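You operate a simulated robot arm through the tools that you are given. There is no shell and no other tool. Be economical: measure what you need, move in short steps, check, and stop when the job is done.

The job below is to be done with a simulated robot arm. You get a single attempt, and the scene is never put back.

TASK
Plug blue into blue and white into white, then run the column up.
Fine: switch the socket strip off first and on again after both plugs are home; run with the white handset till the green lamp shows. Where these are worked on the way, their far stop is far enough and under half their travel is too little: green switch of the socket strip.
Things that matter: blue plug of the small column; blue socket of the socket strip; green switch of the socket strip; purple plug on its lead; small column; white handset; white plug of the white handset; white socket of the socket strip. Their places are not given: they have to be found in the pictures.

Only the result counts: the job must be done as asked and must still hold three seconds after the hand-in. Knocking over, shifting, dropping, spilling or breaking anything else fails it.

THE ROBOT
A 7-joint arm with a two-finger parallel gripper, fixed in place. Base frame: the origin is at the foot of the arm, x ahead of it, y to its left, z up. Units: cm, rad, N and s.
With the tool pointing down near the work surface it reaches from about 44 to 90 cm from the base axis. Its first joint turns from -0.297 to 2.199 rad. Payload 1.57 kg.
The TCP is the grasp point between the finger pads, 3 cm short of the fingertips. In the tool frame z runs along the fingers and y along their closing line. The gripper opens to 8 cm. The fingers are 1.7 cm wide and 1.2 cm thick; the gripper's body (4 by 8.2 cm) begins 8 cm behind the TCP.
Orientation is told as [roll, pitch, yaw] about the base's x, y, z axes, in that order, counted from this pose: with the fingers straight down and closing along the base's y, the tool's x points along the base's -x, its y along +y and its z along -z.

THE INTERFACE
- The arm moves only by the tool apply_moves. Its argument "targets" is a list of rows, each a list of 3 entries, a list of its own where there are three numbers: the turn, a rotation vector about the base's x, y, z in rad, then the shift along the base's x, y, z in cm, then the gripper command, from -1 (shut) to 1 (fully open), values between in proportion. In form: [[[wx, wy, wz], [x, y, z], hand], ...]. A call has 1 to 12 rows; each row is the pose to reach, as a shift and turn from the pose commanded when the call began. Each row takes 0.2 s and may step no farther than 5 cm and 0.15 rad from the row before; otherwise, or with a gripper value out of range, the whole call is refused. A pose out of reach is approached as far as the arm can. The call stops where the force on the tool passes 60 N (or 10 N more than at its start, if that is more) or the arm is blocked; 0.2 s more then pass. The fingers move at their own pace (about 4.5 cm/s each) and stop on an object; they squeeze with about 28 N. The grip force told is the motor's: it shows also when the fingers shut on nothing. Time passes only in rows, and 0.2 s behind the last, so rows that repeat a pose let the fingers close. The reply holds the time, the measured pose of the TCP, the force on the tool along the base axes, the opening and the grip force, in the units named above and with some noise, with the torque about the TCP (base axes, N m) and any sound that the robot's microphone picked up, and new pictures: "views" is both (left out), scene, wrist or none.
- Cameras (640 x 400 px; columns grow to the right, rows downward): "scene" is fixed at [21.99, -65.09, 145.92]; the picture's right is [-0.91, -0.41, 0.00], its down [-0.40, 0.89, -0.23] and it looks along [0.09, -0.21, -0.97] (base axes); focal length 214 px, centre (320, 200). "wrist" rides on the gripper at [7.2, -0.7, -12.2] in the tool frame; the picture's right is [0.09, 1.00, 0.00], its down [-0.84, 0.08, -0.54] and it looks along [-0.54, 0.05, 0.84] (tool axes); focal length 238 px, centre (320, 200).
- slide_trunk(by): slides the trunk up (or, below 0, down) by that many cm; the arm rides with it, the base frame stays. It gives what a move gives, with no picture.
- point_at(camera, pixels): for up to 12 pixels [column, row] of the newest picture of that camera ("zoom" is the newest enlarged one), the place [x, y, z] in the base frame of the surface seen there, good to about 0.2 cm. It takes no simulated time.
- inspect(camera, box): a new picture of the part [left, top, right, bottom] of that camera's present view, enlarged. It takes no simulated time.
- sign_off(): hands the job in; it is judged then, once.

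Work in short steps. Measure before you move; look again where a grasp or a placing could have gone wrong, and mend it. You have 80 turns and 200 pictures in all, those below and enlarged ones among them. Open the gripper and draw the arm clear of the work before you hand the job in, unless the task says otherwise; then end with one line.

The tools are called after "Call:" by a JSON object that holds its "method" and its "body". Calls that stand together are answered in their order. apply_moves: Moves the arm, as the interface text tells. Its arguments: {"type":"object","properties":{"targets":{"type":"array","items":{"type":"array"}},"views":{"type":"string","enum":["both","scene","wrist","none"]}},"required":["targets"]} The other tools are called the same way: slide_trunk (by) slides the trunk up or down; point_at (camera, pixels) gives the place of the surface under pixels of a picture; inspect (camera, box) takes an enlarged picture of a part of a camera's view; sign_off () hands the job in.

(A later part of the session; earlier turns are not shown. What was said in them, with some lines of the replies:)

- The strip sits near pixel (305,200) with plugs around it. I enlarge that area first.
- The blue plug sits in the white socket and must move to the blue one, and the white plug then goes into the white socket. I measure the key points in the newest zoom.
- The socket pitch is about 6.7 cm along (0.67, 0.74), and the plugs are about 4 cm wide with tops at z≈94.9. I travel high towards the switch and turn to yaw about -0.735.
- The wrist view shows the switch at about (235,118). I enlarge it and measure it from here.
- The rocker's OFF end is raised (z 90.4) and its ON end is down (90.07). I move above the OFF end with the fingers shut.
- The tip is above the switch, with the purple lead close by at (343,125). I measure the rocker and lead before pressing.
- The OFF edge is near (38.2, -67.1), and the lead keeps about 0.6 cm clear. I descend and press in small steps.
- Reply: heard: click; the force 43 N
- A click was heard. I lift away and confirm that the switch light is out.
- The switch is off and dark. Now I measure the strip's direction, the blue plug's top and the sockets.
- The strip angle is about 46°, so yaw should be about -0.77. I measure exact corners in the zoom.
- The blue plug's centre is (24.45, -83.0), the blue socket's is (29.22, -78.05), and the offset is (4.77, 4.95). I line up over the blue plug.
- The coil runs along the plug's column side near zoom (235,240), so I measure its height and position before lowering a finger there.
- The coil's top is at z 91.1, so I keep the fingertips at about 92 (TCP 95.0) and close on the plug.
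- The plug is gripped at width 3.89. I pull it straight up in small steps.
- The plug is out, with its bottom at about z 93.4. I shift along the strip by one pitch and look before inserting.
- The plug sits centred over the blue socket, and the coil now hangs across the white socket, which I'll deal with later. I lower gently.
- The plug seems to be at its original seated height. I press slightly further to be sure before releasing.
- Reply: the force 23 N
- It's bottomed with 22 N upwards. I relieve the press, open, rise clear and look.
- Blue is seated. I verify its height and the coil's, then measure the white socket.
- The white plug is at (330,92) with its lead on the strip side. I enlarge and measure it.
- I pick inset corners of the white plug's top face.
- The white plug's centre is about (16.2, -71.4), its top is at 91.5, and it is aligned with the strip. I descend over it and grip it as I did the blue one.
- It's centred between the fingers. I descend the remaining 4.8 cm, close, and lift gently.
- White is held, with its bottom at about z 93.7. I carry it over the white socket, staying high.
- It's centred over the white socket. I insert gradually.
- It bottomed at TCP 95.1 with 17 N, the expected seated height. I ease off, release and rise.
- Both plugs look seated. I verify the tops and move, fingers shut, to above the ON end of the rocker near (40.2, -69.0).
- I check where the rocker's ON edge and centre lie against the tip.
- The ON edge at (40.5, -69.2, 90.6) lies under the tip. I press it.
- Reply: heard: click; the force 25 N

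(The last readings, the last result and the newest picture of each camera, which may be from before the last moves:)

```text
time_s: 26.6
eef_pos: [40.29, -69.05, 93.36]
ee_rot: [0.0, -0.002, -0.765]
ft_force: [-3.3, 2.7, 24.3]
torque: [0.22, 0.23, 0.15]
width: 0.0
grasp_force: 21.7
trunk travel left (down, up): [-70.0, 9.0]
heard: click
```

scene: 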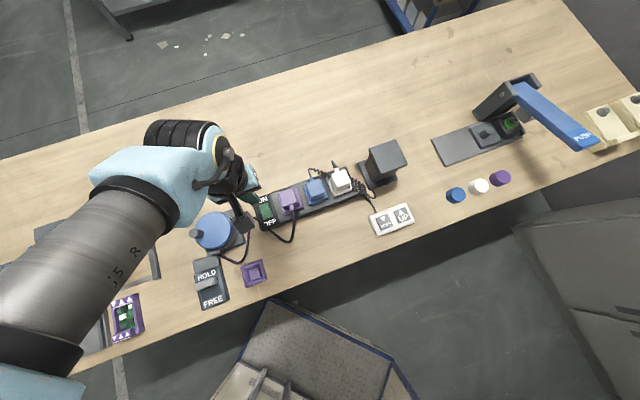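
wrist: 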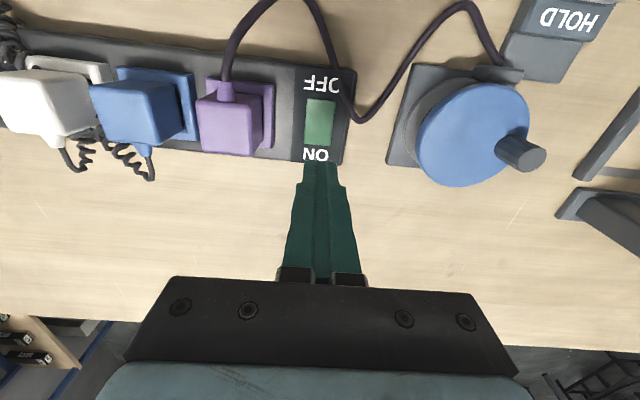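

A click again. I press slightly more, lift, and look at the switch on the way.

Call:
{"method": "apply_moves", "body": {"targets": [[[0, 0, 0], [0, 0, -0.2], -1], [[0, 0, 0], [0, 0, 3], -1], [[0, 0, 0], [0, 0, 8], -1], [[0, 0, 0], [-4, -1, 11], -1], [[0, 0, 0], [-8.5, -2, 12], -1], [[0, 0, 0], [-13, -3, 12], -1], [[0, 0, 0], [-17.5, -4, 12], -1]]}}

Call:
{"method": "inspect", "body": {"camera": "scene", "box": [230, 130, 430, 255]}}

```text
refused: row 4 steps farther than a row can; nothing moved
```

```text
3.20 times, centred on (330, 192) of scene
```

zoom: 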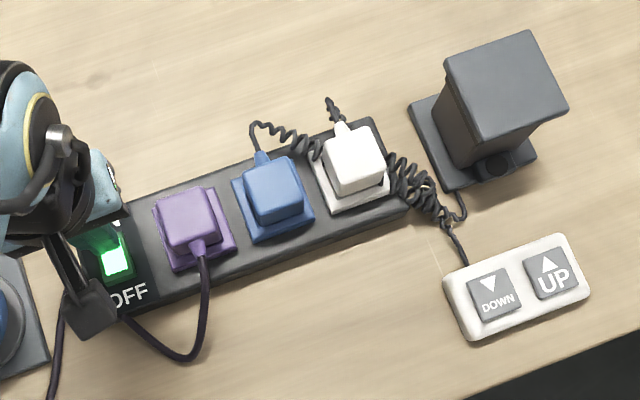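

The switch is lit. The call was refused because one step was too long, so I repeat it with shorter steps.

Call:
{"method": "apply_moves", "body": {"targets": [[[0, 0, 0], [0, 0, -0.2], -1], [[0, 0, 0], [0, 0, 3], -1], [[0, 0, 0], [0, 0, 7.5], -1], [[0, 0, 0], [-3.5, -1, 10], -1], [[0, 0, 0], [-8, -2, 11.5], -1], [[0, 0, 0], [-12.5, -3, 12], -1], [[0, 0, 0], [-17, -4, 12], -1], [[0, 0, 0], [-21.5, -5, 12], -1]]}}

Call:
{"method": "inspect", "body": {"camera": "scene", "box": [230, 130, 430, 255]}}

```text
time_s: 28.4
eef_pos: [18.84, -74.1, 105.08]
ee_rot: [0.0, 0.0, -0.763]
ft_force: [0.6, 0.7, 0.5]
torque: [0.0, 0.0, 0.03]
width: 0.0
grasp_force: 21.3
trunk travel left (down, up): [-70.0, 9.0]
```

scene: 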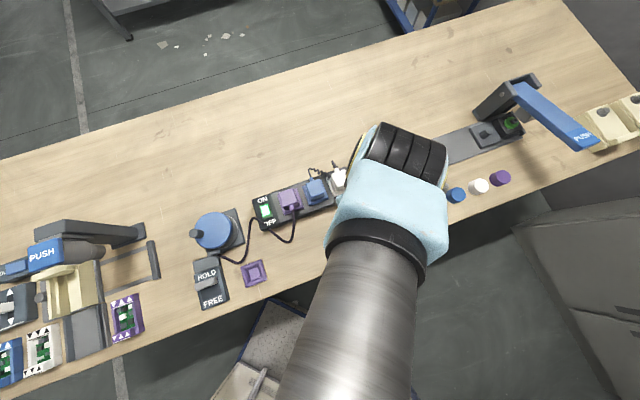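
wrist: 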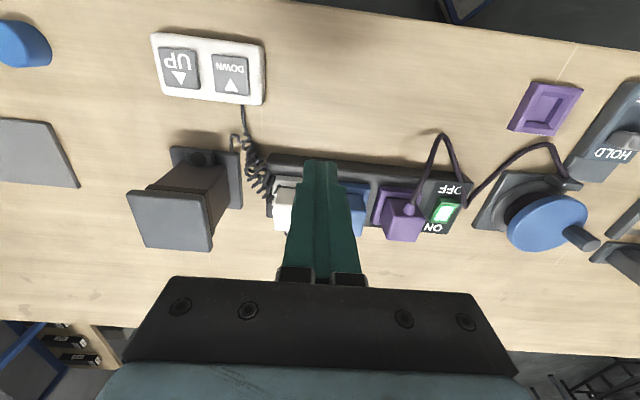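

```text
3.20 times, centred on (330, 192) of scene
```

zoom: 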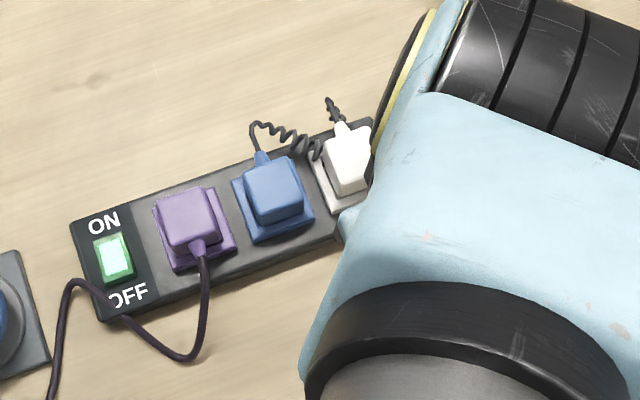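

The strip is on again and lit. I measure the UP button, the column and lamp, and my own wrist to see how close it would come to the rising column.

Call:
{"method": "point_at", "body": {"camera": "wrist", "pixels": [[178, 68], [163, 50], [196, 85], [203, 158], [170, 220], [135, 195], [205, 245], [215, 210]]}}

Call:
{"method": "point_at", "body": {"camera": "scene", "pixels": [[400, 150], [385, 127], [370, 140], [430, 140], [355, 175], [400, 200], [350, 205]]}}

Call:
{"method": "inspect", "body": {"camera": "wrist", "box": [110, 20, 290, 260]}}

```text
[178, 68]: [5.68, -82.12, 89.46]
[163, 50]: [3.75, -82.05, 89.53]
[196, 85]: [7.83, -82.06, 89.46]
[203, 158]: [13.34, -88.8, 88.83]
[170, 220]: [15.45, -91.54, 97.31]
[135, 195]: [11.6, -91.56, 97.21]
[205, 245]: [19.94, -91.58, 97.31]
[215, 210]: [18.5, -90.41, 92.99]
```

```text
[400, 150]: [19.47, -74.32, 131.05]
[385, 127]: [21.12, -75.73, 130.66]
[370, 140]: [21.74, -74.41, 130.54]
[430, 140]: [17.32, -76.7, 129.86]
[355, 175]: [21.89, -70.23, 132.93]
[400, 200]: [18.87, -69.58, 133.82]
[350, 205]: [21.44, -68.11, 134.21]
```

```text
1.67 times, centred on (200, 140) of wrist
```

zoom: 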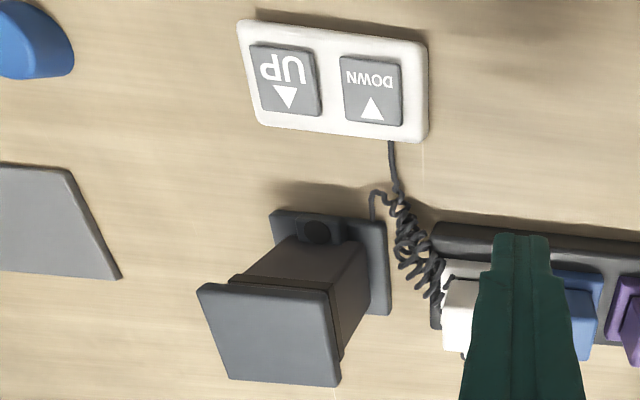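

The wrist bulk lies directly above the tool (z≈130), so the column has room. UP is at (5.68, -82.12, 89.5), and I go above it.

Call:
{"method": "apply_moves", "body": {"targets": [[[0, 0, 0], [-4, -2.5, 0], -1], [[0, 0, 0], [-8, -5, 0], -1], [[0, 0, 0], [-11.5, -7, 0], -1], [[0, 0, 0], [-13.1, -8.05, -3], -1], [[0, 0, 0], [-13.1, -8.05, -7.5], -1]]}}

Call:
{"method": "inspect", "body": {"camera": "wrist", "box": [240, 60, 480, 210]}}

```text
time_s: 29.6
eef_pos: [5.74, -82.25, 97.49]
ee_rot: [0.0, -0.001, -0.763]
ft_force: [0.5, -0.6, -0.3]
torque: [-0.02, 0.01, -0.01]
width: 0.02
grasp_force: 21.1
trunk travel left (down, up): [-70.0, 9.0]
```

scene: 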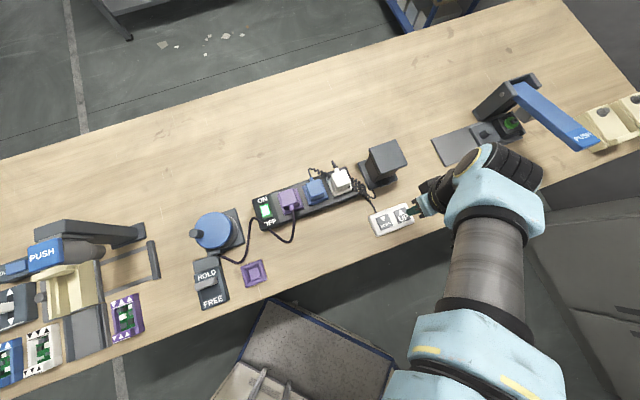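
wrist: 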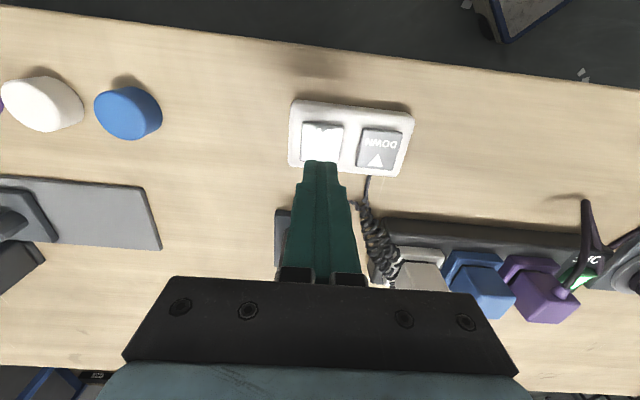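

```text
2.67 times, centred on (360, 135) of wrist
```

zoom: 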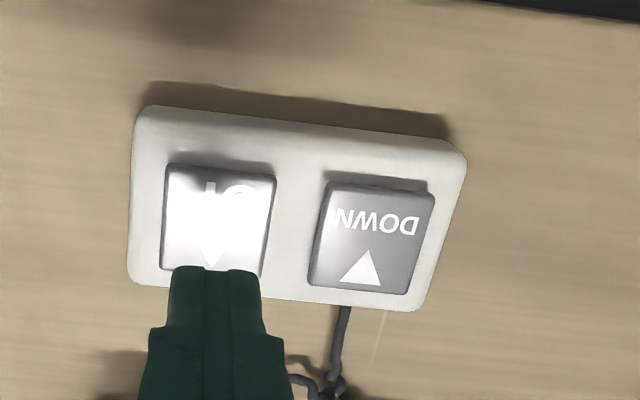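

The tip is over UP. I descend and press lightly in small steps, watching the column in the scene.

Call:
{"method": "apply_moves", "body": {"targets": [[[0, 0, 0], [0, 0.1, -3], -1], [[0, 0, 0], [0, 0.1, -4.7], -1], [[0, 0, 0], [0, 0.1, -5.0], -1], [[0, 0, 0], [0, 0.1, -5.2], -1], [[0, 0, 0], [0, 0.1, -5.4], -1]], "views": "scene"}}

Call:
{"method": "inspect", "body": {"camera": "scene", "box": [320, 130, 448, 230]}}

```text
time_s: 30.8
eef_pos: [5.6, -82.08, 92.0]
ee_rot: [0.001, 0.0, -0.765]
ft_force: [-1.3, 0.9, 2.6]
torque: [-0.01, 0.0, -0.02]
width: 0.0
grasp_force: 21.4
trunk travel left (down, up): [-70.0, 9.0]
heard: click
```

scene: 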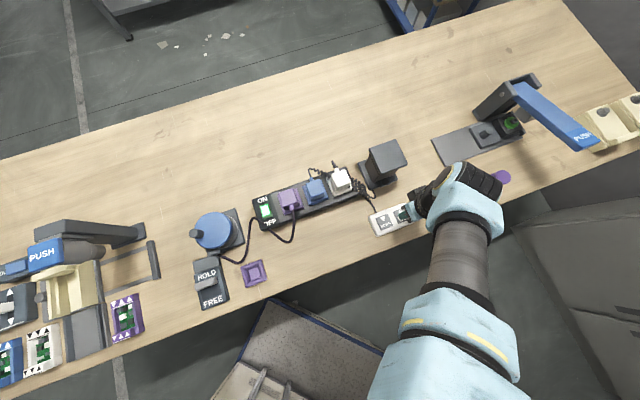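

```text
4.00 times, centred on (384, 180) of scene
```

zoom: 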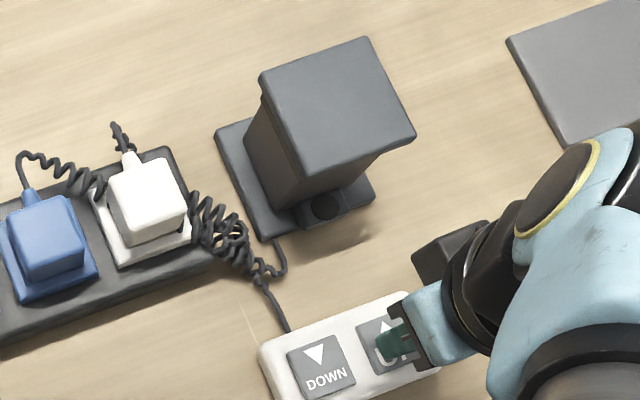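

A click: UP is engaged. I hold it and watch the column.

Call:
{"method": "apply_moves", "body": {"targets": [[[0, 0, 0], [0, 0, -0.1], -1], [[0, 0, 0], [0, 0, -0.1], -1], [[0, 0, 0], [0, 0, -0.1], -1], [[0, 0, 0], [0, 0, -0.1], -1], [[0, 0, 0], [0, 0, -0.1], -1], [[0, 0, 0], [0, 0, -0.1], -1]], "views": "none"}}

Call:
{"method": "inspect", "body": {"camera": "scene", "box": [320, 130, 448, 230]}}

```text
time_s: 32.2
eef_pos: [5.73, -81.99, 91.95]
ee_rot: [0.001, 0.001, -0.764]
ft_force: [0.5, -1.7, 4.3]
torque: [-0.04, 0.0, -0.01]
width: 0.0
grasp_force: 21.5
trunk travel left (down, up): [-70.0, 9.0]
```

```text
4.00 times, centred on (384, 180) of scene
```

zoom: 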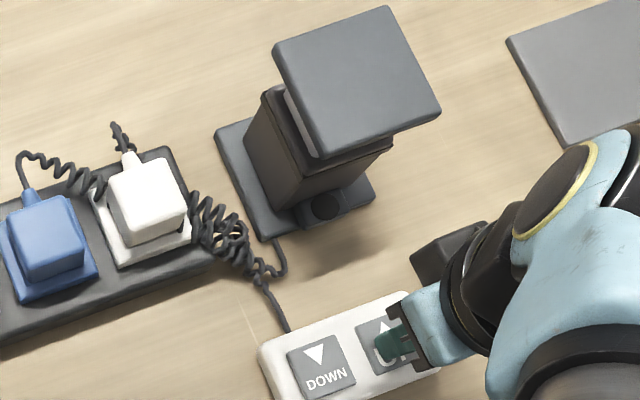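

The column is rising, and the lamp at zoom (325,205) is still dark. I keep holding.

Call:
{"method": "apply_moves", "body": {"targets": [[[0, 0, 0], [0, 0, 0], -1], [[0, 0, 0], [0, 0, 0], -1], [[0, 0, 0], [0, 0, 0], -1], [[0, 0, 0], [0, 0, 0], -1], [[0, 0, 0], [0, 0, 0], -1], [[0, 0, 0], [0, 0, 0], -1]], "views": "none"}}

Call:
{"method": "inspect", "body": {"camera": "scene", "box": [320, 130, 448, 230]}}

```text
time_s: 33.6
eef_pos: [5.69, -82.01, 91.96]
ee_rot: [0.001, 0.0, -0.764]
ft_force: [0.9, -0.9, 3.3]
torque: [-0.01, -0.01, 0.04]
width: 0.0
grasp_force: 21.7
trunk travel left (down, up): [-70.0, 9.0]
```

```text
4.00 times, centred on (384, 180) of scene
```

zoom: 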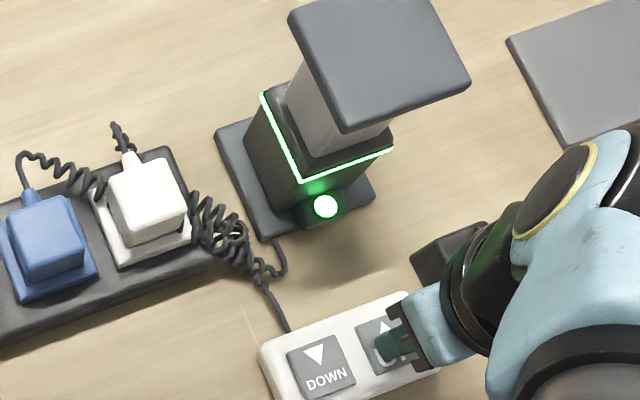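

The green lamp is on. I release at once and check that it stays lit.

Call:
{"method": "apply_moves", "body": {"targets": [[[0, 0, 0], [0, 0, 2], -1], [[0, 0, 0], [0, 0, 6.5], -1], [[0, 0, 0], [-1.5, 3, 10], -1], [[0, 0, 0], [-2, 7, 11], 0.4], [[0, 0, 0], [-2, 11, 12], 0.4], [[0, 0, 0], [-2, 11, 12], 0.4]]}}

Call:
{"method": "inspect", "body": {"camera": "scene", "box": [240, 120, 440, 245]}}

```text
time_s: 35.0
eef_pos: [3.66, -70.94, 104.02]
ee_rot: [-0.001, 0.0, -0.765]
ft_force: [0.2, -0.2, -0.7]
torque: [0.04, 0.01, -0.01]
width: 5.62
grasp_force: 0.0
trunk travel left (down, up): [-70.0, 9.0]
```

scene: 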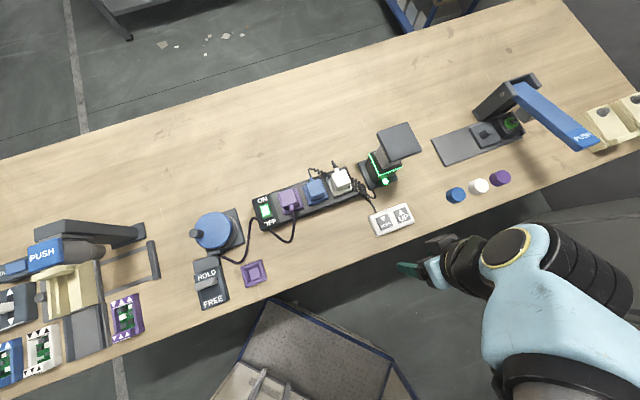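
wrist: 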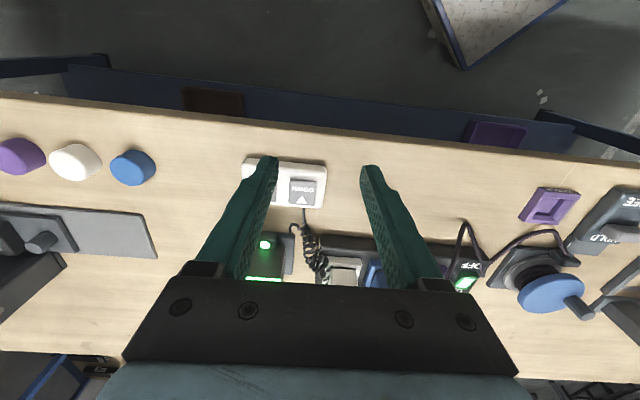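

```text
3.20 times, centred on (340, 182) of scene
```

zoom: 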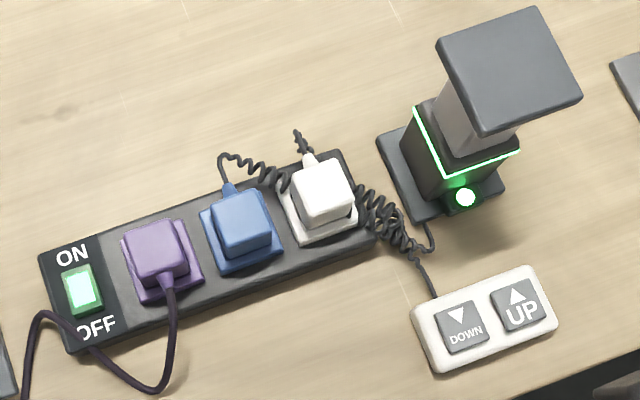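

The lamp stays green, the strip is on, both plugs are home, and the arm is clear with the gripper open. I hand in.

Call:
{"method": "sign_off", "body": {}}

```text
The job is handed in.
```

The job is done and handed in: blue is plugged into blue and white into white, the strip is back on, and the column is up with its green lamp showing.
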